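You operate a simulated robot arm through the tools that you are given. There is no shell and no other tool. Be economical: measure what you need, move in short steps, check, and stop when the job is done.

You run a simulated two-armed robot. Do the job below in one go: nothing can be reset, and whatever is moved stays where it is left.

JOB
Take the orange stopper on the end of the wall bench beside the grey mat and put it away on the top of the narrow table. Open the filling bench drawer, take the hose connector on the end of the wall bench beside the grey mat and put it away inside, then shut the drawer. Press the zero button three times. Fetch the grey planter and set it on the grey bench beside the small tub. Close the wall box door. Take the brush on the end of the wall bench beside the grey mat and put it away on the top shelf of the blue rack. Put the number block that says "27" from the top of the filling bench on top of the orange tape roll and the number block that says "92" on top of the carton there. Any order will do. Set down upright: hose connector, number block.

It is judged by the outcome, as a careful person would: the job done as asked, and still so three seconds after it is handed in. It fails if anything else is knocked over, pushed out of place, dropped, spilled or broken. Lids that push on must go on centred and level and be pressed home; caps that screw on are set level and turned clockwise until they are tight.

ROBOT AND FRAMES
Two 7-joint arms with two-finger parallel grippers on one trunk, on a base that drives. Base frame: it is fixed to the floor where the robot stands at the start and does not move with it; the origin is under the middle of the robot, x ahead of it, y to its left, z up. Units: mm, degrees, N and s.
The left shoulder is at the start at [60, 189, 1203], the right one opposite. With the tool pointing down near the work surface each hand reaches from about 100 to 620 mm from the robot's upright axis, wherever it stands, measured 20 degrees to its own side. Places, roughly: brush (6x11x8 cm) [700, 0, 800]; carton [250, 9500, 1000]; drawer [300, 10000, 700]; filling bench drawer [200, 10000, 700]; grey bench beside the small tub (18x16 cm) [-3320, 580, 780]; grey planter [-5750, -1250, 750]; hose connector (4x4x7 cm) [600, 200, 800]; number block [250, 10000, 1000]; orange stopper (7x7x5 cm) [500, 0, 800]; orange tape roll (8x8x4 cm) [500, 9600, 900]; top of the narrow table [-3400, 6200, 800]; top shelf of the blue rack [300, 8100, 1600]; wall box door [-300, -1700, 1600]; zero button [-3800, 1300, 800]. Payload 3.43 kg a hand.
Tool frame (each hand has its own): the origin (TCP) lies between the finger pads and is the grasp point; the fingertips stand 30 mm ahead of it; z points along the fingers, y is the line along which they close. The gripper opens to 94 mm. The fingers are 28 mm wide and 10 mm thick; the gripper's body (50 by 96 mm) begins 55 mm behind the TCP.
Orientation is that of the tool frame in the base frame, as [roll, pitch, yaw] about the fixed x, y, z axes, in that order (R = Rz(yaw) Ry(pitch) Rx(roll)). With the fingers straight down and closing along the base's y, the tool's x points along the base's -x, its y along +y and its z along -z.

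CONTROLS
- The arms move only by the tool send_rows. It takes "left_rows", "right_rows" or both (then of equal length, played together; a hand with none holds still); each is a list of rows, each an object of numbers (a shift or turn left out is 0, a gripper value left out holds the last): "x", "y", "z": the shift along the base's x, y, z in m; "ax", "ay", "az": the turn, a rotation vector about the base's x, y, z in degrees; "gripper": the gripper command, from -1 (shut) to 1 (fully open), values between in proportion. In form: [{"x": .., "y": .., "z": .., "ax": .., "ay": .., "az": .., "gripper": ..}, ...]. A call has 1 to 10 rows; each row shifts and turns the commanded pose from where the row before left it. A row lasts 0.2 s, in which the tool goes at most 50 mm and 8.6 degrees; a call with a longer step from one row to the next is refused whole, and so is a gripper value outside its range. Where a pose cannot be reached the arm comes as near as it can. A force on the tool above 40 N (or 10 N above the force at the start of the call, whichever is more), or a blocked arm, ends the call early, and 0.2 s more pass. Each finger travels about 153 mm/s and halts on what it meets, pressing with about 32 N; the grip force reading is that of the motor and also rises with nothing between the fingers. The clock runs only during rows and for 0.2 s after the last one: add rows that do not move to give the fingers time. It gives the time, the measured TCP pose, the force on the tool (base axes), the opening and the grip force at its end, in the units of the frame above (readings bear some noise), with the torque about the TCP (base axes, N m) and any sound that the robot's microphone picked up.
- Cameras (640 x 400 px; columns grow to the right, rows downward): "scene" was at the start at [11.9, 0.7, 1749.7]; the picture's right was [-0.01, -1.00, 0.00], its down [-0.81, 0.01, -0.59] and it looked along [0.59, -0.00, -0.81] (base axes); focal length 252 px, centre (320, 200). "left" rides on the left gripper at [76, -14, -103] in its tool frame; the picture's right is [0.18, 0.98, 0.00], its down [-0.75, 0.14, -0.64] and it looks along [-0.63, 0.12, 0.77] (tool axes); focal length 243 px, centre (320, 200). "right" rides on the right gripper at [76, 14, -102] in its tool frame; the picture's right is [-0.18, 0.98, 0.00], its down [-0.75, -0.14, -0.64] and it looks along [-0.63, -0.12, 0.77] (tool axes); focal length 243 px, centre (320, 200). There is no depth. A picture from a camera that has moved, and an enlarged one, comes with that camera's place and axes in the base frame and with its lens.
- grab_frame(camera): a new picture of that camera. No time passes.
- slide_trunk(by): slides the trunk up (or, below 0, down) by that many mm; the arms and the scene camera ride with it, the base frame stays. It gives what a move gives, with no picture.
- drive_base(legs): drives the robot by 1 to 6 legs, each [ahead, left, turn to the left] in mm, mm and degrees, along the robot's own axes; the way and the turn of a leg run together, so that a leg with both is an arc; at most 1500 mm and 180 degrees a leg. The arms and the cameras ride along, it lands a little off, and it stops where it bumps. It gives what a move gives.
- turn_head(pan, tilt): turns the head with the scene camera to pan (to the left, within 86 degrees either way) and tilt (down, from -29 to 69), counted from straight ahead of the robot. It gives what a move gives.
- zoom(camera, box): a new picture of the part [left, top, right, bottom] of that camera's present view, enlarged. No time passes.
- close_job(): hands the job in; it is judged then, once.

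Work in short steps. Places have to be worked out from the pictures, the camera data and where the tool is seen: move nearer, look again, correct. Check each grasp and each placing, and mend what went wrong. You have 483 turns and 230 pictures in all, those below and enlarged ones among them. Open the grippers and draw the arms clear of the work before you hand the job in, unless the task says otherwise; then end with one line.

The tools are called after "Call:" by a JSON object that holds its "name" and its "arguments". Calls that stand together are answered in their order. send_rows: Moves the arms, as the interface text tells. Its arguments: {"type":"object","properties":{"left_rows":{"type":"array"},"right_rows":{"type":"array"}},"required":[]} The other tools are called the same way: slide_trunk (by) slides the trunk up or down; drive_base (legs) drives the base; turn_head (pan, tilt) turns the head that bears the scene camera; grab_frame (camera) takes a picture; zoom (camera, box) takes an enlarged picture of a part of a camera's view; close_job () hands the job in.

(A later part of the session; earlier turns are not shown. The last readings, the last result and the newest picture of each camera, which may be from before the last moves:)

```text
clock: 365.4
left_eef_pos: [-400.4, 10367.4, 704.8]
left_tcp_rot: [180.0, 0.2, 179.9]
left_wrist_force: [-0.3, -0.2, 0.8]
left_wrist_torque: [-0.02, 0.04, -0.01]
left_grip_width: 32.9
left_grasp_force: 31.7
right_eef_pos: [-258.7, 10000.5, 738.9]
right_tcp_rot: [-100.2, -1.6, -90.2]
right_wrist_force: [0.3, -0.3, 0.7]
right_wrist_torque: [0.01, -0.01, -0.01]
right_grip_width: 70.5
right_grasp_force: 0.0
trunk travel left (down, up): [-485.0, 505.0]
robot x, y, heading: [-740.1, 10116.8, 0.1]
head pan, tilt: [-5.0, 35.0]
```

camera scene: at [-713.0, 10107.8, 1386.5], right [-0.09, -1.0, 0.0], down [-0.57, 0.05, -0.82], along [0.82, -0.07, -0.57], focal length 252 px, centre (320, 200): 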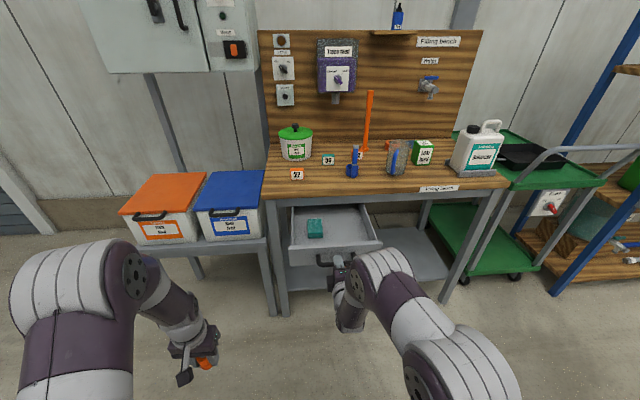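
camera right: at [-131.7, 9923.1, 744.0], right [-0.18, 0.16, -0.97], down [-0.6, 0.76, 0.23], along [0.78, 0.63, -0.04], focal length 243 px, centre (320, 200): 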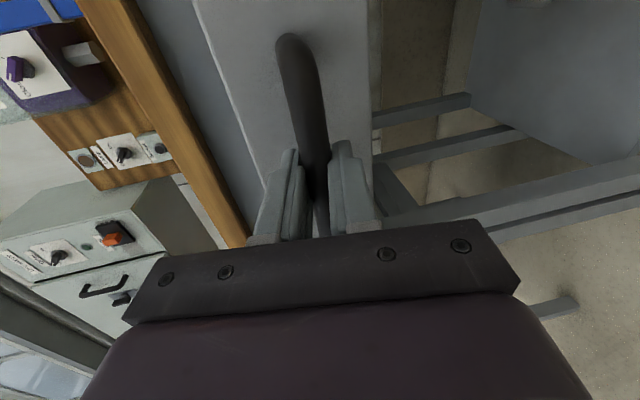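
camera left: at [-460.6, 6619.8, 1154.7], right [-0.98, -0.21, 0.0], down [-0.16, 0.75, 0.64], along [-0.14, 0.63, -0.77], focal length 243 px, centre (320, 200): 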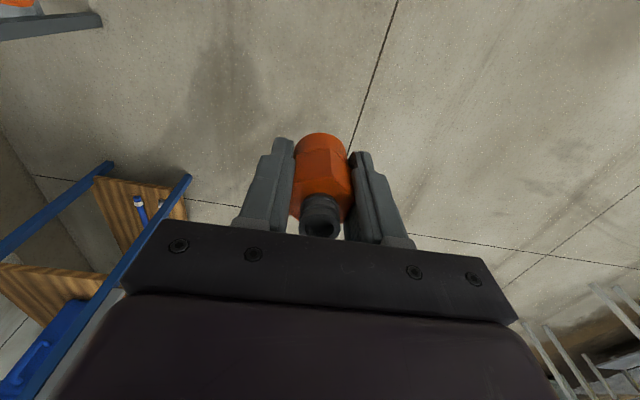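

Walls top z≈785, floor ≈705; I'll put the connector at about [-40,9975]. Raise trunk 300, return the right hand to tool-down and out of the way.

Call:
{"name": "slide_trunk", "arguments": {"by": 320}}

Call:
{"name": "send_rows", "arguments": {"right_rows": [{"ay": 8.5, "y": -0.02}, {"ay": 8.5, "y": -0.02}, {"ay": 8.5, "y": -0.02}, {"ay": 8.5, "y": -0.02}, {"ay": 8.5, "y": -0.02}, {"ay": 8.5, "y": -0.02}, {"ay": 8.5, "y": -0.02}, {"ay": 8.5, "y": -0.02}, {"ay": 8.5, "y": -0.02}, {"ay": 3, "y": -0.02}]}}

Call:
{"name": "send_rows", "arguments": {"right_rows": [{"az": -8.5, "y": -0.01}, {"az": -8.5, "y": -0.01}, {"az": -8.5, "y": -0.01}, {"az": -8.5}, {"az": -8.5}, {"az": -8.5}, {"az": -8.5}, {"az": -8.5}, {"az": -8.5}, {"az": -8.5}]}}

```text
clock: 368.6
left_eef_pos: [-399.0, 10367.9, 1024.4]
left_tcp_rot: [-179.9, 0.1, 179.9]
left_wrist_force: [-0.1, 0.2, -0.9]
left_wrist_torque: [-0.04, 0.0, 0.02]
left_grip_width: 33.4
left_grasp_force: 31.9
right_eef_pos: [-259.0, 10001.1, 1058.4]
right_tcp_rot: [-100.2, -1.4, -90.2]
right_wrist_force: [-0.5, 0.3, 0.3]
right_wrist_torque: [-0.02, -0.01, 0.02]
right_grip_width: 70.4
right_grasp_force: 0.0
trunk travel left (down, up): [-805.0, 185.0]
robot x, y, heading: [-741.6, 10116.9, 0.2]
head pan, tilt: [-5.0, 35.0]
```

```text
clock: 370.8
left_eef_pos: [-398.9, 10367.0, 1025.7]
left_tcp_rot: [179.9, 0.1, 179.9]
left_wrist_force: [-0.8, -0.5, -0.4]
left_wrist_torque: [0.03, 0.01, 0.01]
left_grip_width: 33.3
left_grasp_force: 32.0
right_eef_pos: [-259.4, 9835.2, 1054.7]
right_tcp_rot: [-168.4, 2.8, -87.8]
right_wrist_force: [0.2, -0.7, -0.5]
right_wrist_torque: [0.01, -0.04, 0.02]
right_grip_width: 70.5
right_grasp_force: 0.1
right hand out of reach, approached as far as the arm can: row 7, 8, 10
trunk travel left (down, up): [-805.0, 185.0]
robot x, y, heading: [-739.4, 10115.9, -0.1]
head pan, tilt: [-5.0, 35.0]
```

```text
clock: 373.0
left_eef_pos: [-399.7, 10367.2, 1024.9]
left_tcp_rot: [180.0, 0.2, 179.8]
left_wrist_force: [-0.3, 0.3, -0.2]
left_wrist_torque: [-0.01, -0.07, -0.01]
left_grip_width: 33.4
left_grasp_force: 32.2
right_eef_pos: [-313.6, 9825.0, 992.1]
right_tcp_rot: [-167.4, 3.8, -164.0]
right_wrist_force: [-0.6, -1.1, -1.1]
right_wrist_torque: [0.01, -0.02, 0.01]
right_grip_width: 70.6
right_grasp_force: 0.0
right hand out of reach, approached as far as the arm can: row 1, 2, 3, 4, 5
trunk travel left (down, up): [-805.0, 185.0]
robot x, y, heading: [-739.1, 10113.7, -0.1]
head pan, tilt: [-5.0, 35.0]
```

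Straighten the right hand, then move the base so the left hand comes over the drawer.

Call:
{"name": "send_rows", "arguments": {"right_rows": [{"ax": 3.7, "ay": 2.3, "az": -5.3, "x": -0.01}, {"ax": 3.7, "ay": 2.3, "az": -5.3, "x": -0.01}, {"ax": 3.7, "ay": 2.3, "az": -5.3, "x": -0.01}], "left_rows": [{"y": -0.03}, {"y": -0.03}, {"y": -0.03}]}}

Call:
{"name": "drive_base", "arguments": {"legs": [[175, -270, 0]]}}

Call:
{"name": "turn_head", "arguments": {"pan": 5, "tilt": 55}}

Call:
{"name": "grab_frame", "arguments": {"camera": "scene"}}

Call:
{"name": "grab_frame", "arguments": {"camera": "left"}}

```text
clock: 373.8
left_eef_pos: [-400.3, 10276.9, 1027.2]
left_tcp_rot: [179.9, 0.1, 179.9]
left_wrist_force: [0.1, 0.0, -0.5]
left_wrist_torque: [0.0, 0.05, 0.0]
left_grip_width: 33.2
left_grasp_force: 32.4
right_eef_pos: [-343.2, 9823.0, 990.5]
right_tcp_rot: [-179.5, -1.7, -180.0]
right_wrist_force: [-0.9, 0.1, 0.2]
right_wrist_torque: [0.04, -0.04, 0.02]
right_grip_width: 70.5
right_grasp_force: 0.0
trunk travel left (down, up): [-805.0, 185.0]
robot x, y, heading: [-736.3, 10116.3, -0.1]
head pan, tilt: [-5.0, 35.0]
```

```text
clock: 375.9
left_eef_pos: [-227.8, 10015.5, 1027.3]
left_tcp_rot: [-180.0, 0.1, -179.8]
left_wrist_force: [0.1, -0.3, 1.0]
left_wrist_torque: [0.0, 0.0, -0.05]
left_grip_width: 33.2
left_grasp_force: 31.8
right_eef_pos: [-168.6, 9559.8, 990.7]
right_tcp_rot: [-179.3, -1.6, -179.6]
right_wrist_force: [-0.1, -0.1, 0.6]
right_wrist_torque: [-0.01, -0.03, 0.01]
right_grip_width: 70.4
right_grasp_force: 0.1
trunk travel left (down, up): [-805.0, 185.0]
robot x, y, heading: [-564.6, 9848.6, 0.1]
head pan, tilt: [-5.0, 35.0]
```

```text
clock: 376.7
left_eef_pos: [-227.2, 10014.3, 1027.3]
left_tcp_rot: [179.8, 0.1, -179.9]
left_wrist_force: [0.0, 0.5, -0.3]
left_wrist_torque: [-0.04, 0.02, 0.01]
left_grip_width: 32.8
left_grasp_force: 31.7
right_eef_pos: [-168.5, 9559.0, 990.5]
right_tcp_rot: [-179.2, -1.7, -179.8]
right_wrist_force: [0.0, 0.1, -0.2]
right_wrist_torque: [-0.01, 0.02, 0.01]
right_grip_width: 70.5
right_grasp_force: 0.0
trunk travel left (down, up): [-805.0, 185.0]
robot x, y, heading: [-563.1, 9847.9, 0.2]
head pan, tilt: [5.0, 55.0]
```

```text
118 pictures are left
camera scene: at [-555.6, 9855.6, 1678.4], right [0.09, -1.0, 0.0], down [-0.82, -0.07, -0.57], along [0.57, 0.05, -0.82], focal length 252 px, centre (320, 200)
```

scene: 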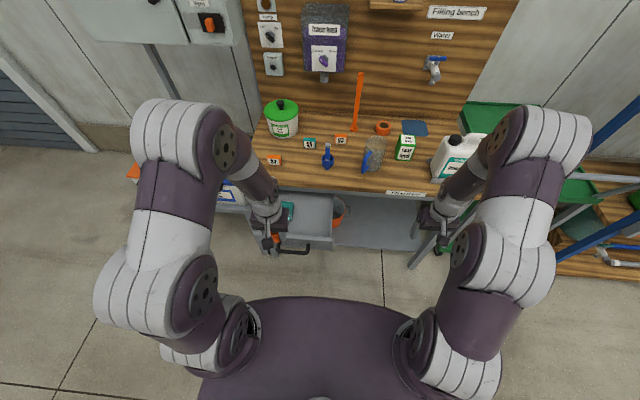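

```text
117 pictures are left
camera left: at [-303.5, 9998.8, 1127.8], right [-0.19, 0.98, 0.0], down [0.75, 0.14, 0.64], along [0.63, 0.12, -0.77], focal length 243 px, centre (320, 200)
```

left: 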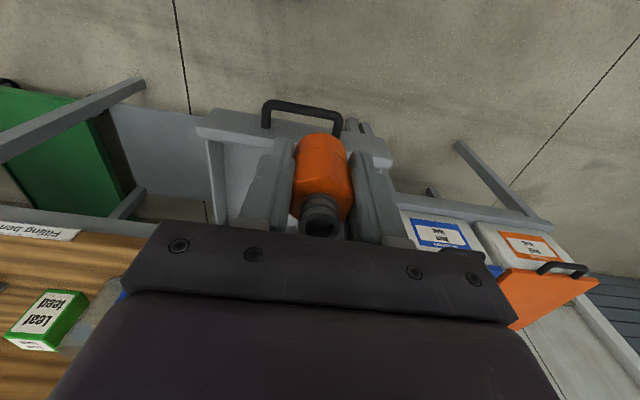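

Move the left hand to above [-60,9955] and descend to z 860, then look.

Call:
{"name": "send_rows", "arguments": {"left_rows": [{"x": 0.04, "y": -0.015}, {"x": 0.04, "y": -0.015}, {"x": 0.04, "y": -0.015}, {"x": 0.04, "y": -0.015}, {"x": 0.005, "z": -0.04}, {"z": -0.04}, {"z": -0.04}, {"z": -0.04}]}}

Call:
{"name": "grab_frame", "arguments": {"camera": "left"}}

Call:
{"name": "zoom", "arguments": {"camera": "scene", "box": [230, 170, 370, 270]}}

```text
clock: 378.5
left_eef_pos: [-60.6, 9953.8, 867.2]
left_tcp_rot: [180.0, 0.1, -180.0]
left_wrist_force: [0.0, -0.2, 0.0]
left_wrist_torque: [-0.02, 0.05, 0.01]
left_grip_width: 33.1
left_grasp_force: 32.2
right_eef_pos: [-169.8, 9559.9, 990.1]
right_tcp_rot: [-179.2, -1.7, -179.7]
right_wrist_force: [0.5, -0.8, 0.7]
right_wrist_torque: [-0.01, -0.02, -0.01]
right_grip_width: 70.4
right_grasp_force: 0.0
trunk travel left (down, up): [-805.0, 185.0]
robot x, y, heading: [-563.4, 9848.7, 0.1]
head pan, tilt: [5.0, 55.0]
```

```text
116 pictures are left
camera left: at [-136.5, 9938.4, 969.8], right [-0.19, 0.98, 0.0], down [0.75, 0.14, 0.64], along [0.63, 0.12, -0.76], focal length 243 px, centre (320, 200)
```

left: 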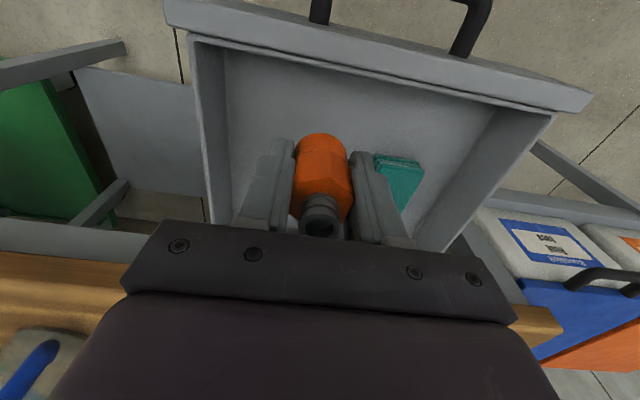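

```text
4.00 times, centred on (300, 220) of scene
camera zoom: at [-554.6, 9855.8, 1678.4], right [0.09, -1.0, 0.0], down [-0.82, -0.07, -0.57], along [0.57, 0.05, -0.82], focal length 1009 px, centre (400, 120)
```

zoom: 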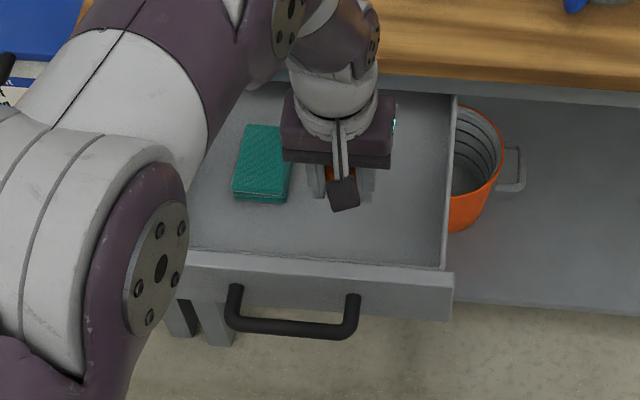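

Position good. Descend.

Call:
{"name": "send_rows", "arguments": {"left_rows": [{"z": -0.03}, {"z": -0.03}, {"z": -0.03}, {"z": -0.012}, {"z": -0.006}, {"z": -0.004}]}}

Call:
{"name": "grab_frame", "arguments": {"camera": "left"}}

```text
clock: 379.9
left_eef_pos: [-61.9, 9953.1, 754.5]
left_tcp_rot: [-179.9, 0.1, -179.9]
left_wrist_force: [0.2, 0.4, -0.1]
left_wrist_torque: [0.0, -0.04, 0.0]
left_grip_width: 33.1
left_grasp_force: 32.5
right_eef_pos: [-168.6, 9559.6, 992.0]
right_tcp_rot: [-179.4, -1.6, -179.7]
right_wrist_force: [0.5, 0.1, -0.7]
right_wrist_torque: [0.0, 0.01, 0.01]
right_grip_width: 70.6
right_grasp_force: 0.0
trunk travel left (down, up): [-805.0, 185.0]
robot x, y, heading: [-565.9, 9848.2, 0.2]
head pan, tilt: [5.0, 55.0]
```

```text
114 pictures are left
camera left: at [-138.3, 9938.3, 855.8], right [-0.19, 0.98, 0.0], down [0.75, 0.14, 0.64], along [0.63, 0.12, -0.76], focal length 243 px, centre (320, 200)
```

left: 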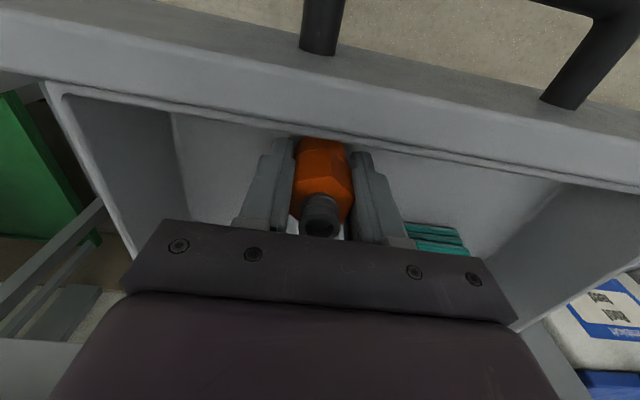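

Continue slowly to contact.

Call:
{"name": "send_rows", "arguments": {"left_rows": [{"z": -0.004}, {"z": -0.004}, {"z": -0.004}, {}]}}

Call:
{"name": "send_rows", "arguments": {"left_rows": [{"z": -0.003}, {"z": -0.003}, {"z": -0.003}, {}]}}

```text
clock: 380.9
left_eef_pos: [-63.7, 9953.6, 742.1]
left_tcp_rot: [179.9, 0.2, -179.9]
left_wrist_force: [0.6, 0.6, 0.6]
left_wrist_torque: [0.01, 0.0, 0.01]
left_grip_width: 33.1
left_grasp_force: 32.1
right_eef_pos: [-169.0, 9559.0, 991.2]
right_tcp_rot: [-179.3, -1.6, -179.7]
right_wrist_force: [0.4, 0.6, 0.0]
right_wrist_torque: [0.01, 0.01, 0.0]
right_grip_width: 70.7
right_grasp_force: 0.0
trunk travel left (down, up): [-805.0, 185.0]
robot x, y, heading: [-568.4, 9848.9, 0.3]
head pan, tilt: [5.0, 55.0]
```

```text
clock: 381.9
left_eef_pos: [-62.8, 9953.6, 736.7]
left_tcp_rot: [180.0, 0.5, -179.9]
left_wrist_force: [0.4, 4.9, 31.7]
left_wrist_torque: [-0.01, -0.1, -0.02]
left_grip_width: 33.4
left_grasp_force: 31.6
right_eef_pos: [-171.1, 9560.0, 992.2]
right_tcp_rot: [-179.3, -1.4, -179.6]
right_wrist_force: [-0.2, 0.0, -0.5]
right_wrist_torque: [-0.02, 0.01, -0.04]
right_grip_width: 70.2
right_grasp_force: 0.1
trunk travel left (down, up): [-805.0, 185.0]
robot x, y, heading: [-566.2, 9847.9, 0.3]
head pan, tilt: [5.0, 55.0]
```

Contact (32 N). Ease up 2 mm, open, raise.

Call:
{"name": "send_rows", "arguments": {"left_rows": [{"z": 0.003}, {"gripper": -0.1}, {"gripper": 0.2}, {"gripper": 0.2}, {"z": 0.03}, {"z": 0.04}, {"z": 0.045}, {"z": 0.045}, {"z": 0.045}]}}

Call:
{"name": "grab_frame", "arguments": {"camera": "left"}}

```text
clock: 383.9
left_eef_pos: [-63.6, 9954.5, 938.6]
left_tcp_rot: [179.9, 0.1, -179.9]
left_wrist_force: [-0.5, 0.4, 0.0]
left_wrist_torque: [-0.05, 0.0, 0.01]
left_grip_width: 56.3
left_grasp_force: 0.0
right_eef_pos: [-169.0, 9558.8, 990.9]
right_tcp_rot: [-179.3, -1.6, -179.8]
right_wrist_force: [-1.1, 0.5, -1.1]
right_wrist_torque: [0.01, -0.02, 0.02]
right_grip_width: 70.5
right_grasp_force: 0.0
trunk travel left (down, up): [-805.0, 185.0]
robot x, y, heading: [-565.0, 9849.0, 0.1]
head pan, tilt: [5.0, 55.0]
```

```text
113 pictures are left
camera left: at [-139.4, 9939.1, 1040.7], right [-0.19, 0.98, 0.0], down [0.75, 0.14, 0.64], along [0.63, 0.12, -0.77], focal length 243 px, centre (320, 200)
```

left: 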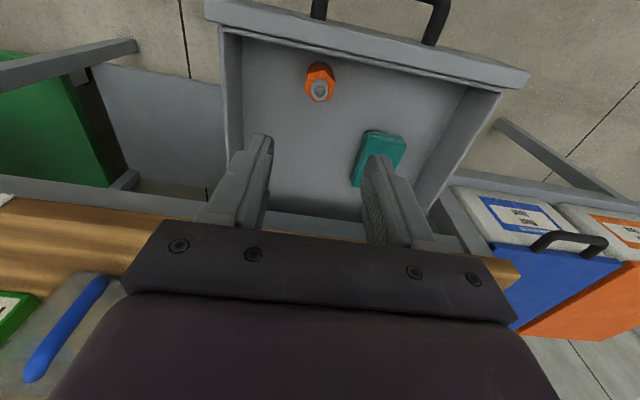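

Connector stands upright in the drawer. Now close the drawer: bring the closed left hand in front of the handle, tilted forward.

Call:
{"name": "send_rows", "arguments": {"left_rows": [{"x": -0.045, "gripper": -1}, {"x": -0.045, "y": 0.015}, {"x": -0.045, "y": 0.015}, {"x": -0.045, "y": 0.015}, {"ay": -8, "z": -0.03}, {"ay": -8, "z": -0.035}, {"ay": -8, "z": -0.035}, {"z": -0.04}, {"z": -0.04}]}}

Call:
{"name": "grab_frame", "arguments": {"camera": "left"}}

Call:
{"name": "zoom", "arguments": {"camera": "scene", "box": [230, 170, 370, 270]}}

```text
clock: 385.9
left_eef_pos: [-249.0, 10016.1, 811.2]
left_tcp_rot: [175.3, 9.8, -179.9]
left_wrist_force: [0.0, -0.2, 0.1]
left_wrist_torque: [-0.02, 0.01, -0.01]
left_grip_width: 0.0
left_grasp_force: 31.6
left hand out of reach, approached as far as the arm can: row 6, 7
right_eef_pos: [-167.5, 9559.3, 990.4]
right_tcp_rot: [-179.2, -1.7, -179.7]
right_wrist_force: [0.0, 0.2, -0.1]
right_wrist_torque: [-0.01, -0.01, -0.01]
right_grip_width: 70.2
right_grasp_force: 0.0
trunk travel left (down, up): [-805.0, 185.0]
robot x, y, heading: [-563.4, 9849.3, 0.2]
head pan, tilt: [5.0, 55.0]
```

```text
112 pictures are left
camera left: at [-341.5, 9992.0, 897.5], right [-0.2, 0.98, 0.05], down [0.63, 0.09, 0.77], along [0.75, 0.18, -0.64], focal length 243 px, centre (320, 200)
```

left: 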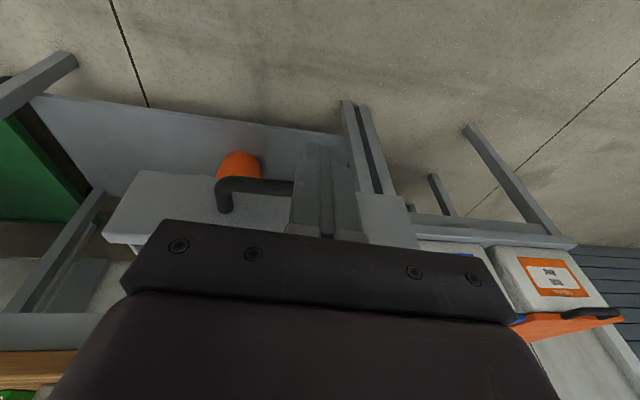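

```text
4.00 times, centred on (300, 220) of scene
camera zoom: at [-553.4, 9855.7, 1678.3], right [0.09, -1.0, 0.0], down [-0.82, -0.07, -0.57], along [0.57, 0.05, -0.82], focal length 1009 px, centre (400, 120)
```

zoom: 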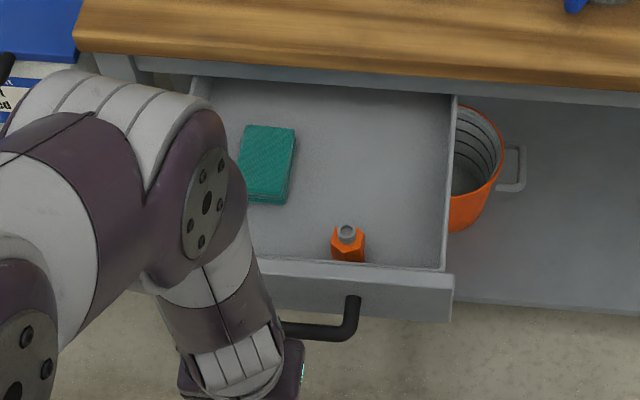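

Lower to bar height and move y to ~10000, then push slowly.

Call:
{"name": "send_rows", "arguments": {"left_rows": [{"z": -0.025, "y": -0.008}, {"z": -0.025, "y": -0.008}, {"z": -0.015, "x": 0.01}, {"x": 0.02}, {"x": 0.02}]}}

Call:
{"name": "zoom", "arguments": {"camera": "scene", "box": [230, 170, 370, 270]}}

```text
clock: 387.1
left_eef_pos: [-199.4, 9999.1, 748.9]
left_tcp_rot: [175.5, 9.8, -179.9]
left_wrist_force: [-0.1, 0.0, 0.5]
left_wrist_torque: [0.02, 0.02, -0.03]
left_grip_width: 0.1
left_grasp_force: 32.2
right_eef_pos: [-168.9, 9558.4, 990.0]
right_tcp_rot: [-179.3, -1.7, -179.7]
right_wrist_force: [0.7, 0.1, -0.1]
right_wrist_torque: [0.03, -0.01, -0.01]
right_grip_width: 70.4
right_grasp_force: 0.1
trunk travel left (down, up): [-805.0, 185.0]
robot x, y, heading: [-566.1, 9849.0, 0.2]
head pan, tilt: [5.0, 55.0]
```

```text
4.00 times, centred on (300, 220) of scene
camera zoom: at [-555.1, 9855.5, 1678.3], right [0.09, -1.0, 0.0], down [-0.82, -0.07, -0.57], along [0.57, 0.05, -0.82], focal length 1009 px, centre (400, 120)
```

zoom: 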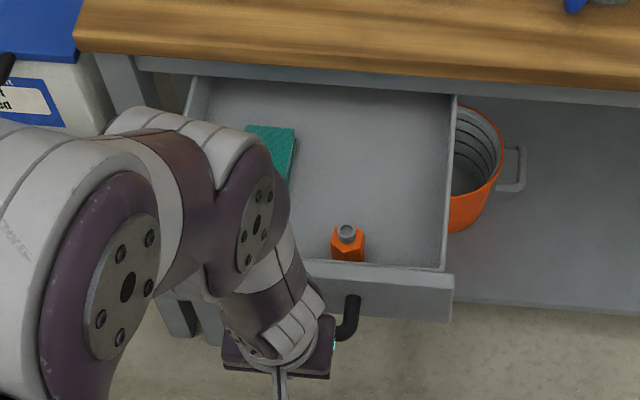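

Push the drawer in slowly, adding tilt as the arm extends.

Call:
{"name": "send_rows", "arguments": {"left_rows": [{"x": 0.015}, {"x": 0.015}, {"x": 0.015}, {"x": 0.015}, {"x": 0.015, "ay": -3}, {"x": 0.015, "ay": -3}, {"x": 0.015, "ay": -3}, {"x": 0.015, "ay": -3}]}}

Call:
{"name": "zoom", "arguments": {"camera": "scene", "box": [230, 150, 370, 250]}}

```text
clock: 388.9
left_eef_pos: [-79.8, 9999.3, 748.4]
left_tcp_rot: [175.4, 21.8, -179.9]
left_wrist_force: [-0.2, -0.2, -0.7]
left_wrist_torque: [-0.04, 0.02, 0.02]
left_grip_width: 0.1
left_grasp_force: 32.1
right_eef_pos: [-168.0, 9559.0, 990.8]
right_tcp_rot: [-179.3, -1.7, -179.7]
right_wrist_force: [-0.3, -0.1, 0.6]
right_wrist_torque: [0.01, 0.01, -0.03]
right_grip_width: 70.6
right_grasp_force: 0.0
trunk travel left (down, up): [-805.0, 185.0]
robot x, y, heading: [-566.5, 9851.6, 0.5]
head pan, tilt: [5.0, 55.0]
```

```text
4.00 times, centred on (300, 200) of scene
camera zoom: at [-555.6, 9855.7, 1678.4], right [0.09, -1.0, 0.0], down [-0.82, -0.07, -0.57], along [0.57, 0.05, -0.82], focal length 1009 px, centre (400, 200)
```

zoom: 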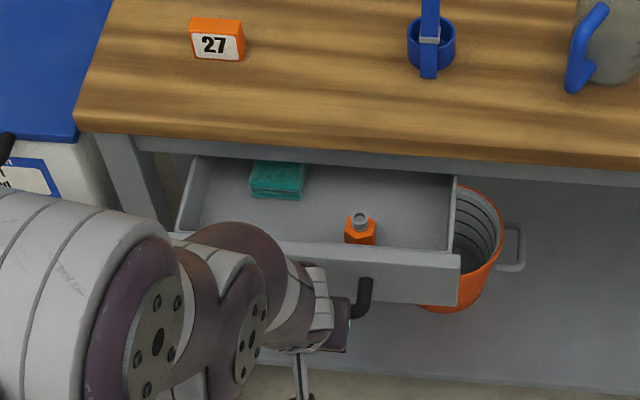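

Moving in with the connector upright. Continue.

Call:
{"name": "send_rows", "arguments": {"left_rows": [{"x": 0.015, "ay": -3}, {"x": 0.015, "ay": -3}, {"x": 0.015, "ay": -3}, {"x": 0.015}, {"x": 0.012}, {"x": 0.012}]}}

Call:
{"name": "zoom", "arguments": {"camera": "scene", "box": [230, 130, 370, 230]}}

Call:
{"name": "grab_frame", "arguments": {"camera": "left"}}

```text
clock: 390.3
left_eef_pos: [6.3, 9998.5, 748.8]
left_tcp_rot: [175.5, 30.8, -179.9]
left_wrist_force: [0.4, -0.3, 0.3]
left_wrist_torque: [-0.01, 0.01, -0.01]
left_grip_width: 0.1
left_grasp_force: 31.9
right_eef_pos: [-168.5, 9560.8, 990.9]
right_tcp_rot: [-179.3, -1.6, -179.6]
right_wrist_force: [0.4, 0.1, 0.6]
right_wrist_torque: [-0.01, 0.03, -0.02]
right_grip_width: 70.7
right_grasp_force: 0.1
trunk travel left (down, up): [-805.0, 185.0]
robot x, y, heading: [-563.8, 9848.0, 0.2]
head pan, tilt: [5.0, 55.0]
```

```text
4.00 times, centred on (300, 180) of scene
camera zoom: at [-555.0, 9855.6, 1678.3], right [0.09, -1.0, 0.0], down [-0.82, -0.07, -0.57], along [0.57, 0.05, -0.82], focal length 1009 px, centre (400, 280)
```

zoom: 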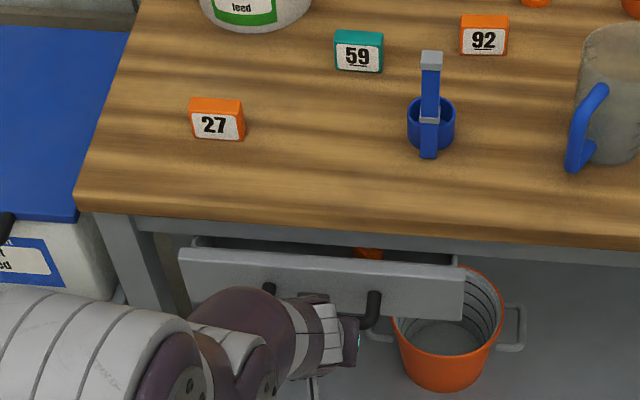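

```text
107 pictures are left
camera left: at [-111.7, 9975.1, 795.7], right [-0.2, 0.98, -0.03], down [0.31, 0.09, 0.95], along [0.93, 0.18, -0.33], focal length 243 px, centre (320, 200)
```

left: 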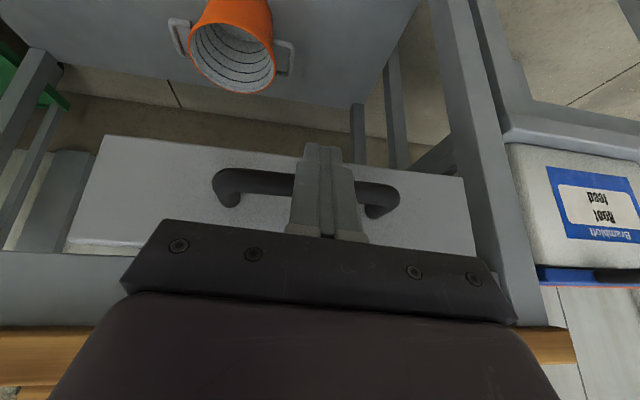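

About 40–50 mm left. Push until the force rises.

Call:
{"name": "send_rows", "arguments": {"left_rows": [{"x": 0.01}, {"x": 0.01}, {"x": 0.01}, {"x": 0.008}, {"x": 0.006}, {"x": 0.006}, {"x": 0.006}]}}

Call:
{"name": "zoom", "arguments": {"camera": "scene", "box": [230, 130, 370, 230]}}

```text
clock: 391.5
left_eef_pos: [35.7, 9998.7, 740.7]
left_tcp_rot: [175.1, 29.5, -180.0]
left_wrist_force: [-9.2, -1.0, 0.6]
left_wrist_torque: [0.01, 0.29, 0.0]
left_grip_width: 0.0
left_grasp_force: 31.9
right_eef_pos: [-167.9, 9558.5, 990.6]
right_tcp_rot: [-179.3, -1.8, -179.8]
right_wrist_force: [0.8, 0.2, -0.7]
right_wrist_torque: [0.01, 0.03, 0.02]
right_grip_width: 70.5
right_grasp_force: 0.0
trunk travel left (down, up): [-805.0, 185.0]
robot x, y, heading: [-565.5, 9851.1, -0.0]
head pan, tilt: [5.0, 55.0]
stopped in row 5 (left hand): the force on the tool passed its limit at 48 N (the readings are from after the stop); the commanded pose is now the measured one
```

```text
4.00 times, centred on (300, 180) of scene
camera zoom: at [-554.7, 9855.6, 1678.3], right [0.09, -1.0, 0.0], down [-0.82, -0.07, -0.57], along [0.57, 0.05, -0.82], focal length 1009 px, centre (400, 280)
```

zoom: 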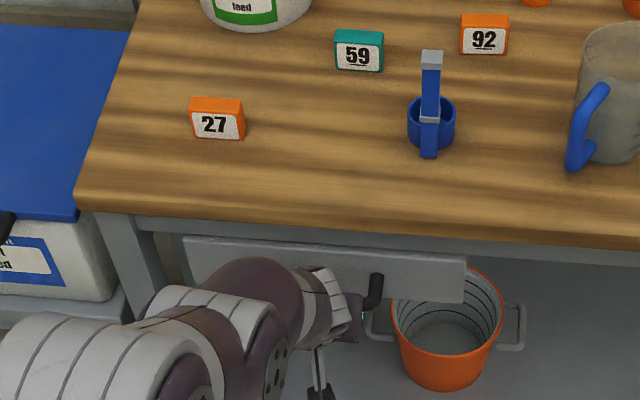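

Force stop – closed or nearly. Withdraw and check.

Call:
{"name": "send_rows", "arguments": {"left_rows": [{"x": -0.04}, {"x": -0.04}, {"x": -0.04}, {"x": -0.04, "ay": 6}, {"x": -0.04, "ay": 7}, {"x": -0.02, "ay": 7, "z": 0.03}, {"z": 0.04, "ay": 7}, {"z": 0.045, "ax": 4}, {"z": 0.045}, {"y": 0.04}]}}

Call:
{"name": "zoom", "arguments": {"camera": "scene", "box": [230, 130, 370, 230]}}

```text
clock: 393.7
left_eef_pos: [-185.2, 10041.7, 900.7]
left_tcp_rot: [171.3, 2.7, 179.8]
left_wrist_force: [0.2, 0.3, 0.3]
left_wrist_torque: [-0.03, 0.01, -0.01]
left_grip_width: 0.0
left_grasp_force: 32.3
right_eef_pos: [-168.6, 9562.0, 989.4]
right_tcp_rot: [-179.2, -1.6, -179.7]
right_wrist_force: [-0.9, -0.5, 0.8]
right_wrist_torque: [-0.04, -0.01, 0.01]
right_grip_width: 70.3
right_grasp_force: 0.0
trunk travel left (down, up): [-805.0, 185.0]
robot x, y, heading: [-571.3, 9844.1, 0.4]
head pan, tilt: [5.0, 55.0]
```

```text
4.00 times, centred on (300, 180) of scene
camera zoom: at [-555.1, 9858.3, 1678.3], right [0.09, -1.0, 0.0], down [-0.82, -0.08, -0.57], along [0.57, 0.05, -0.82], focal length 1009 px, centre (400, 280)
```

zoom: 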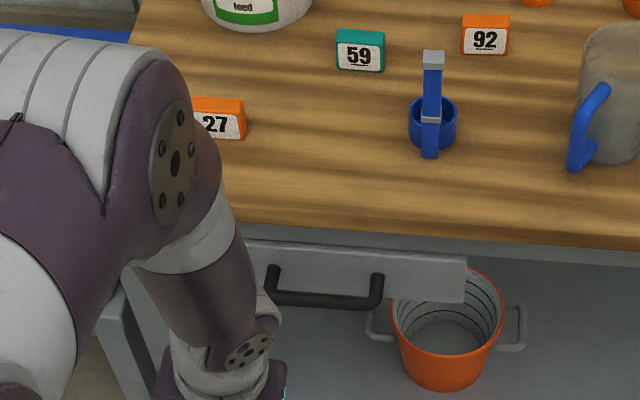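

Drawer matches its original closed position. Next, the blocks: raise both hands, level the left, and go nearer so the right hand can take "27".

Call:
{"name": "send_rows", "arguments": {"left_rows": [{"z": 0.04, "ax": -4.3}, {"z": 0.04, "ax": -4.3}, {"z": 0.04}, {"z": 0.04}, {"z": 0.02, "x": -0.03}], "right_rows": [{"z": 0.035, "x": -0.03, "gripper": 1}, {"z": 0.035, "x": -0.03}, {"z": 0.035, "x": -0.02}, {"z": 0.035}, {"ay": 1.6}]}}

Call:
{"name": "drive_base", "arguments": {"legs": [[0, 250, 0], [300, 0, 0]]}}

Call:
{"name": "turn_head", "arguments": {"pan": -5, "tilt": 50}}

Call:
{"name": "grab_frame", "arguments": {"camera": "scene"}}

Call:
{"name": "grab_frame", "arguments": {"camera": "right"}}

```text
clock: 394.9
left_eef_pos: [-213.8, 10039.6, 1083.4]
left_tcp_rot: [179.8, 2.7, -179.8]
left_wrist_force: [-0.2, -0.2, 0.4]
left_wrist_torque: [0.03, -0.01, 0.01]
left_grip_width: 0.2
left_grasp_force: 31.5
right_eef_pos: [-251.4, 9559.0, 1132.1]
right_tcp_rot: [-179.4, -3.2, -179.7]
right_wrist_force: [-0.5, 0.9, -0.1]
right_wrist_torque: [0.03, 0.0, -0.01]
right_grip_width: 94.1
right_grasp_force: 0.1
trunk travel left (down, up): [-805.0, 185.0]
robot x, y, heading: [-565.3, 9843.5, 0.4]
head pan, tilt: [5.0, 55.0]
```

```text
clock: 398.4
left_eef_pos: [84.0, 10296.7, 1084.0]
left_tcp_rot: [179.8, 2.9, -179.6]
left_wrist_force: [-0.1, 0.8, -0.4]
left_wrist_torque: [0.02, 0.02, -0.01]
left_grip_width: 0.0
left_grasp_force: 32.1
right_eef_pos: [47.8, 9817.5, 1131.5]
right_tcp_rot: [-179.5, -3.2, -179.5]
right_wrist_force: [-0.1, 0.4, 0.5]
right_wrist_torque: [0.01, 0.02, 0.01]
right_grip_width: 93.8
right_grasp_force: 0.0
trunk travel left (down, up): [-805.0, 185.0]
robot x, y, heading: [-268.5, 10107.5, 0.4]
head pan, tilt: [5.0, 55.0]
```

```text
clock: 399.1
left_eef_pos: [84.9, 10296.7, 1083.0]
left_tcp_rot: [179.7, 2.8, -179.6]
left_wrist_force: [0.1, 0.8, -0.2]
left_wrist_torque: [0.0, 0.0, 0.03]
left_grip_width: 0.2
left_grasp_force: 31.5
right_eef_pos: [49.3, 9818.9, 1131.4]
right_tcp_rot: [-179.4, -3.3, -179.5]
right_wrist_force: [-0.1, -0.4, -0.9]
right_wrist_torque: [0.01, 0.01, -0.01]
right_grip_width: 94.0
right_grasp_force: 0.1
trunk travel left (down, up): [-805.0, 185.0]
robot x, y, heading: [-269.0, 10107.2, 0.4]
head pan, tilt: [-5.0, 50.0]
```

```text
104 pictures are left
camera scene: at [-252.9, 10099.5, 1684.8], right [-0.08, -1.0, 0.0], down [-0.76, 0.06, -0.64], along [0.64, -0.05, -0.77], focal length 252 px, centre (320, 200)
```

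scene: 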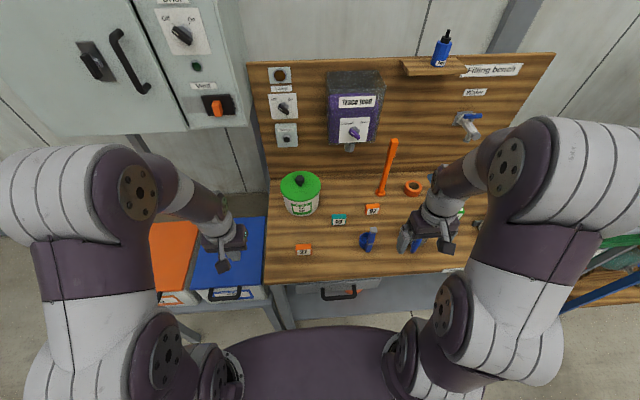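

```text
103 pictures are left
camera right: at [-21.2, 9832.4, 1238.3], right [0.18, 0.98, -0.02], down [0.79, -0.13, 0.6], along [0.59, -0.12, -0.8], focal length 243 px, centre (320, 200)
```

right: 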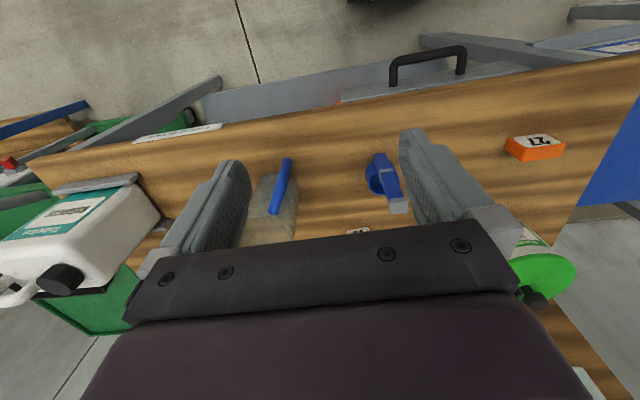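

27 ≈[183,10125]. Move the right hand over it at height, then look.

Call:
{"name": "send_rows", "arguments": {"right_rows": [{"y": 0.038, "x": 0.015, "ay": -3.2}, {"y": 0.038, "x": 0.015}, {"y": 0.038, "x": 0.015}, {"y": 0.038, "x": 0.015}, {"y": 0.038, "x": 0.015}, {"y": 0.038, "x": 0.015}, {"y": 0.038, "x": 0.015, "z": -0.02}, {"y": 0.038, "x": 0.01, "z": -0.03}, {"z": -0.045}, {"z": -0.045}]}}

Call:
{"name": "grab_frame", "arguments": {"camera": "right"}}

```text
clock: 401.3
left_eef_pos: [84.3, 10297.7, 1082.0]
left_tcp_rot: [179.8, 2.6, -179.7]
left_wrist_force: [-0.1, -0.5, 0.3]
left_wrist_torque: [-0.02, 0.02, 0.0]
left_grip_width: 0.0
left_grasp_force: 31.6
right_eef_pos: [164.2, 10125.2, 992.2]
right_tcp_rot: [-179.3, 0.1, -179.4]
right_wrist_force: [0.2, 1.0, -0.2]
right_wrist_torque: [0.03, -0.03, -0.04]
right_grip_width: 94.0
right_grasp_force: 0.1
trunk travel left (down, up): [-805.0, 185.0]
robot x, y, heading: [-269.6, 10103.2, 0.5]
head pan, tilt: [-5.0, 50.0]
```

```text
102 pictures are left
camera right: at [89.3, 10139.4, 1095.8], right [0.18, 0.98, -0.01], down [0.76, -0.13, 0.64], along [0.63, -0.12, -0.77], focal length 243 px, centre (320, 200)
```

right: 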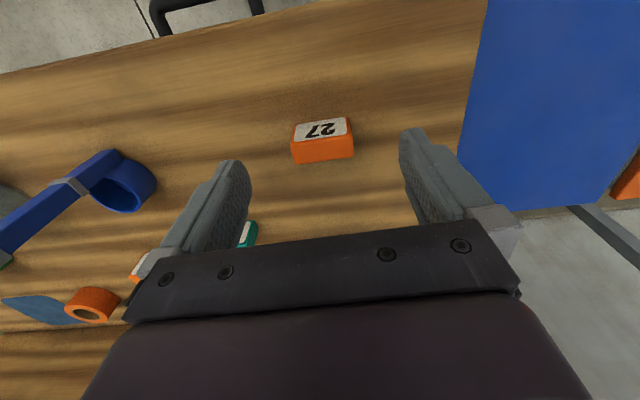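

Block 27 centre ≈[187,10123], ~52 mm wide, aligned. I'll grasp it with a 25° forward tilt (helps reach the tape roll later).

Call:
{"name": "send_rows", "arguments": {"right_rows": [{"ay": -8.3, "z": -0.01}, {"ay": -8.3, "z": -0.01}, {"ay": -8.4, "x": 0.01, "y": -0.001}, {"x": 0.008, "y": -0.001, "z": -0.015}]}}

Call:
{"name": "grab_frame", "arguments": {"camera": "right"}}

```text
clock: 402.3
left_eef_pos: [86.2, 10297.2, 1081.9]
left_tcp_rot: [179.8, 2.7, -179.5]
left_wrist_force: [0.4, -0.2, -0.1]
left_wrist_torque: [0.01, 0.03, 0.0]
left_grip_width: 0.0
left_grasp_force: 32.2
right_eef_pos: [183.8, 10120.7, 956.6]
right_tcp_rot: [-179.0, 25.0, -179.5]
right_wrist_force: [-0.9, -0.7, -0.5]
right_wrist_torque: [-0.02, 0.03, -0.05]
right_grip_width: 93.8
right_grasp_force: 0.0
trunk travel left (down, up): [-805.0, 185.0]
robot x, y, heading: [-269.2, 10105.3, 0.7]
head pan, tilt: [-5.0, 50.0]
```

```text
101 pictures are left
camera right: at [71.6, 10136.2, 1017.6], right [0.16, 0.98, 0.06], down [0.41, -0.13, 0.9], along [0.9, -0.12, -0.43], focal length 243 px, centre (320, 200)
```

right: 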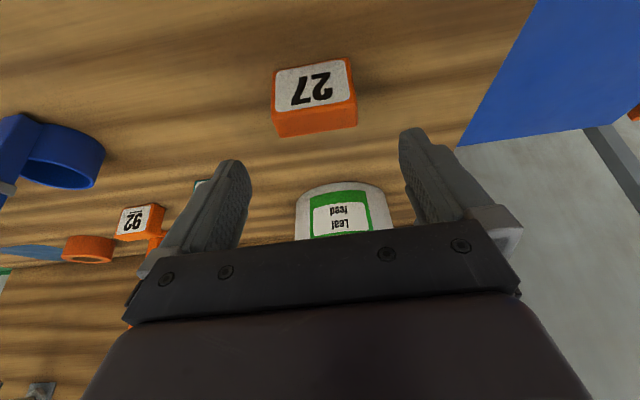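

Block spans z 871–906, x 175–199. Descend to z 909 and close.

Call:
{"name": "send_rows", "arguments": {"right_rows": [{"z": -0.02, "y": 0.001}, {"z": -0.018}, {"z": -0.009}, {"gripper": 0.3}, {"gripper": -0.3}, {"gripper": -1}, {"gripper": -1}]}}

Call:
{"name": "grab_frame", "arguments": {"camera": "right"}}

```text
clock: 403.9
left_eef_pos: [83.6, 10298.4, 1083.9]
left_tcp_rot: [179.8, 2.7, -179.6]
left_wrist_force: [0.0, 0.2, -0.1]
left_wrist_torque: [-0.06, 0.03, 0.0]
left_grip_width: 0.1
left_grasp_force: 32.2
right_eef_pos: [182.0, 10119.7, 908.9]
right_tcp_rot: [-179.2, 25.0, -179.5]
right_wrist_force: [0.1, -1.0, 0.8]
right_wrist_torque: [0.04, -0.03, -0.02]
right_grip_width: 54.0
right_grasp_force: 32.3
trunk travel left (down, up): [-805.0, 185.0]
robot x, y, heading: [-272.1, 10102.7, 0.7]
head pan, tilt: [-5.0, 50.0]
```

```text
100 pictures are left
camera right: at [69.3, 10135.3, 969.9], right [0.16, 0.98, 0.06], down [0.41, -0.13, 0.9], along [0.9, -0.12, -0.43], focal length 243 px, centre (320, 200)
```

right: 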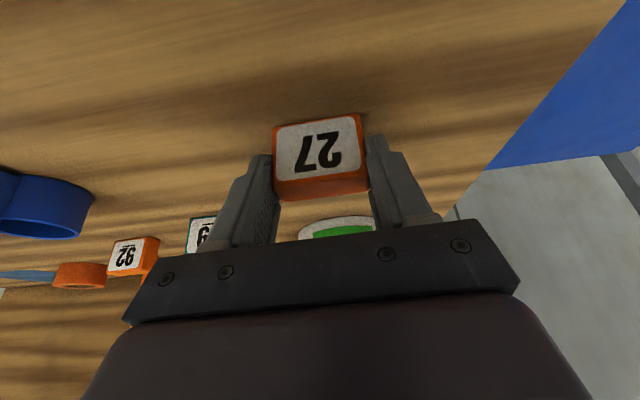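

Block 27 held (54 mm). Lift high, retract, and shift the base right toward the tape roll.

Call:
{"name": "send_rows", "arguments": {"right_rows": [{"z": 0.02}, {"z": 0.04}, {"z": 0.045}, {"z": 0.045}, {"z": 0.045}, {"x": -0.04}, {"x": -0.04}], "left_rows": [{}, {}, {}, {}, {"x": -0.04}, {"x": -0.04}, {"x": -0.04}]}}

Call:
{"name": "drive_base", "arguments": {"legs": [[0, -270, -0.6], [70, 0, 0]]}}

Call:
{"name": "turn_head", "arguments": {"pan": -10, "tilt": 45}}

Call:
{"name": "grab_frame", "arguments": {"camera": "scene"}}

Call:
{"name": "grab_frame", "arguments": {"camera": "right"}}

```text
clock: 405.5
left_eef_pos: [-38.5, 10296.7, 1083.7]
left_tcp_rot: [179.8, 2.9, -179.6]
left_wrist_force: [-0.4, -0.4, 0.7]
left_wrist_torque: [-0.03, -0.05, 0.02]
left_grip_width: 0.3
left_grasp_force: 31.7
right_eef_pos: [98.2, 10115.5, 1104.7]
right_tcp_rot: [-179.0, 25.1, -179.5]
right_wrist_force: [0.0, 0.3, 0.1]
right_wrist_torque: [-0.03, -0.02, 0.01]
right_grip_width: 54.1
right_grasp_force: 31.9
trunk travel left (down, up): [-805.0, 185.0]
robot x, y, heading: [-268.5, 10105.1, 0.6]
head pan, tilt: [-5.0, 50.0]
```

```text
clock: 408.0
left_eef_pos: [34.4, 10027.6, 1082.8]
left_tcp_rot: [179.8, 2.8, -179.8]
left_wrist_force: [-0.6, 0.4, 0.3]
left_wrist_torque: [-0.02, 0.01, 0.0]
left_grip_width: 0.1
left_grasp_force: 32.3
right_eef_pos: [171.8, 9847.6, 1102.4]
right_tcp_rot: [-179.1, 25.1, -179.6]
right_wrist_force: [0.2, -1.3, -0.5]
right_wrist_torque: [-0.04, 0.02, -0.02]
right_grip_width: 54.3
right_grasp_force: 32.3
trunk travel left (down, up): [-805.0, 185.0]
robot x, y, heading: [-199.5, 9837.7, 0.1]
head pan, tilt: [-5.0, 50.0]
```

```text
clock: 408.7
left_eef_pos: [36.6, 10027.4, 1082.9]
left_tcp_rot: [179.9, 2.7, -179.9]
left_wrist_force: [-0.2, -0.9, -0.2]
left_wrist_torque: [0.05, 0.0, 0.01]
left_grip_width: 0.0
left_grasp_force: 31.9
right_eef_pos: [173.6, 9846.4, 1102.4]
right_tcp_rot: [-179.1, 24.8, -179.6]
right_wrist_force: [0.7, 0.0, -0.7]
right_wrist_torque: [-0.03, 0.02, -0.02]
right_grip_width: 54.0
right_grasp_force: 31.8
trunk travel left (down, up): [-805.0, 185.0]
robot x, y, heading: [-196.3, 9839.1, 0.3]
head pan, tilt: [-10.0, 45.0]
```

```text
99 pictures are left
camera scene: at [-176.8, 9823.0, 1691.7], right [-0.17, -0.99, 0.0], down [-0.7, 0.12, -0.71], along [0.7, -0.12, -0.71], focal length 252 px, centre (320, 200)
```

scene: 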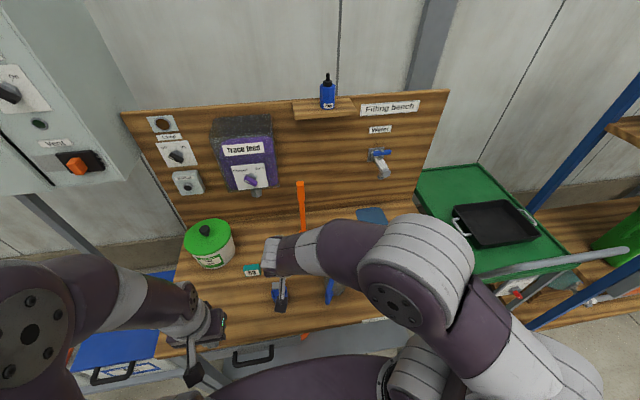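

```text
98 pictures are left
camera right: at [61.1, 9862.7, 1163.8], right [0.17, 0.98, 0.06], down [0.41, -0.13, 0.9], along [0.9, -0.12, -0.43], focal length 243 px, centre (320, 200)
```

right: 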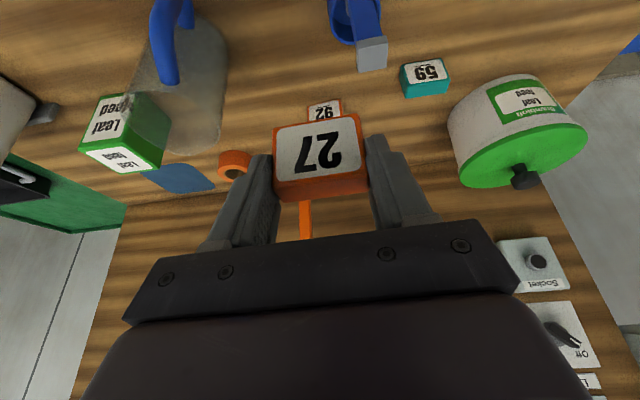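

Raise and move right over to y≈9655, staying behind the items, then look at the tape roll.

Call:
{"name": "send_rows", "arguments": {"right_rows": [{"z": 0.04}, {"y": -0.04}, {"y": -0.04}, {"y": -0.04}, {"y": -0.04}, {"y": -0.035}, {"x": 0.03}, {"x": 0.03}]}}

Call:
{"name": "grab_frame", "arguments": {"camera": "right"}}

Call:
{"name": "grab_frame", "arguments": {"camera": "scene"}}

```text
clock: 410.5
left_eef_pos: [37.4, 10026.7, 1082.0]
left_tcp_rot: [179.8, 2.8, -179.8]
left_wrist_force: [0.2, -0.2, 0.6]
left_wrist_torque: [0.0, 0.01, 0.01]
left_grip_width: 0.1
left_grasp_force: 32.1
right_eef_pos: [232.4, 9650.8, 1141.2]
right_tcp_rot: [-179.1, 25.0, -179.7]
right_wrist_force: [0.6, -0.3, -0.3]
right_wrist_torque: [0.0, 0.03, -0.02]
right_grip_width: 54.3
right_grasp_force: 31.4
trunk travel left (down, up): [-805.0, 185.0]
robot x, y, heading: [-199.8, 9837.5, 0.1]
head pan, tilt: [-10.0, 45.0]
```

```text
97 pictures are left
camera right: at [119.6, 9665.5, 1203.3], right [0.17, 0.98, 0.06], down [0.41, -0.13, 0.9], along [0.9, -0.12, -0.43], focal length 243 px, centre (320, 200)
```

right: 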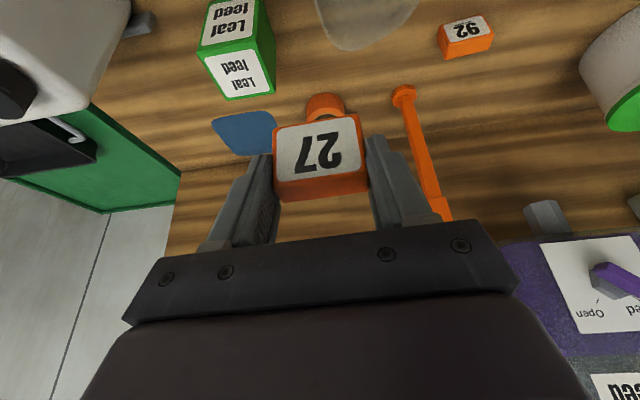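

```text
96 pictures are left
camera scene: at [-177.3, 9823.0, 1691.7], right [-0.17, -0.99, 0.0], down [-0.7, 0.12, -0.71], along [0.7, -0.12, -0.71], focal length 252 px, centre (320, 200)
```

scene: 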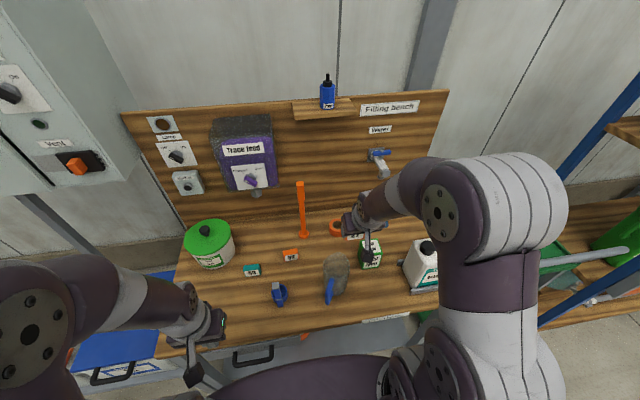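

Zoom for the tape roll position.

Call:
{"name": "zoom", "arguments": {"camera": "scene", "box": [270, 190, 410, 290]}}

Call:
{"name": "zoom", "arguments": {"camera": "right", "box": [190, 0, 470, 200]}}

```text
4.00 times, centred on (340, 240) of scene
camera zoom: at [-177.3, 9823.0, 1691.7], right [-0.17, -0.99, 0.0], down [-0.7, 0.12, -0.71], along [0.7, -0.12, -0.71], focal length 1009 px, centre (240, 40)
```

zoom: 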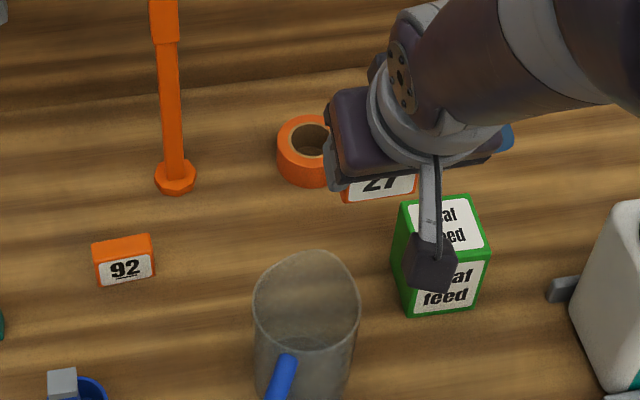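

```text
2.00 times, centred on (330, 100) of right
camera zoom: at [119.6, 9665.5, 1203.3], right [0.17, 0.98, 0.06], down [0.41, -0.13, 0.9], along [0.9, -0.12, -0.43], focal length 485 px, centre (300, 400)
```

zoom: 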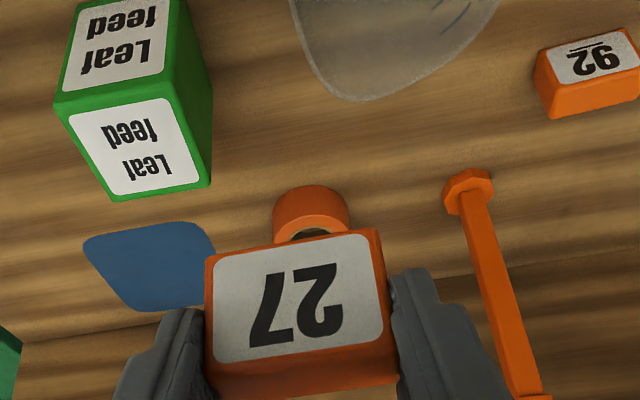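

Tape roll ≈ centre [447,9645], top z≈909, hole ~48 mm, so I aim the block ~10 mm toward the robot from centre. Extend over it.

Call:
{"name": "send_rows", "arguments": {"right_rows": [{"x": 0.04, "y": -0.002}, {"x": 0.04, "y": -0.002}, {"x": 0.04, "y": -0.002, "z": -0.02}, {"x": 0.04, "z": -0.02}, {"x": 0.04, "z": -0.025}, {"z": -0.03}, {"z": -0.03}]}}

Call:
{"name": "zoom", "arguments": {"camera": "right", "box": [190, 0, 470, 200]}}

Call:
{"name": "zoom", "arguments": {"camera": "scene", "box": [290, 170, 430, 270]}}

```text
clock: 412.1
left_eef_pos: [38.2, 10027.8, 1082.5]
left_tcp_rot: [179.9, 2.7, -179.8]
left_wrist_force: [-0.3, -0.1, 0.2]
left_wrist_torque: [0.02, 0.03, 0.04]
left_grip_width: 0.1
left_grasp_force: 32.2
right_eef_pos: [431.7, 9647.4, 1017.0]
right_tcp_rot: [-179.2, 25.0, -179.8]
right_wrist_force: [0.5, 0.2, 0.2]
right_wrist_torque: [0.01, 0.0, 0.02]
right_grip_width: 54.0
right_grasp_force: 31.3
trunk travel left (down, up): [-805.0, 185.0]
robot x, y, heading: [-199.4, 9839.3, 0.1]
head pan, tilt: [-10.0, 45.0]
```

```text
2.00 times, centred on (330, 100) of right
camera zoom: at [319.1, 9663.1, 1078.0], right [0.17, 0.98, 0.06], down [0.41, -0.13, 0.9], along [0.9, -0.12, -0.43], focal length 485 px, centre (300, 400)
```

zoom: 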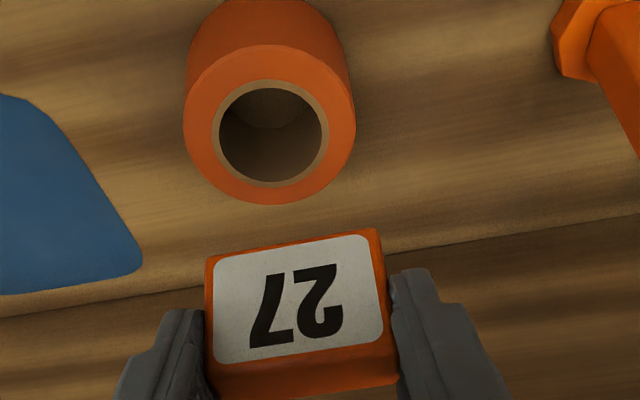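

```text
4.00 times, centred on (360, 220) of scene
camera zoom: at [-177.7, 9823.0, 1691.8], right [-0.17, -0.99, 0.0], down [-0.7, 0.12, -0.71], along [0.7, -0.12, -0.71], focal length 1009 px, centre (160, 120)
```

zoom: 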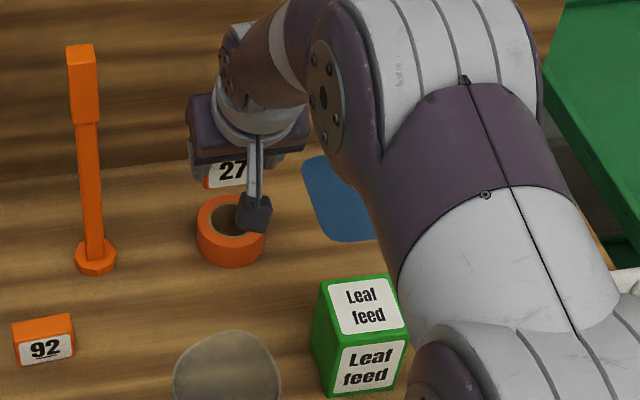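

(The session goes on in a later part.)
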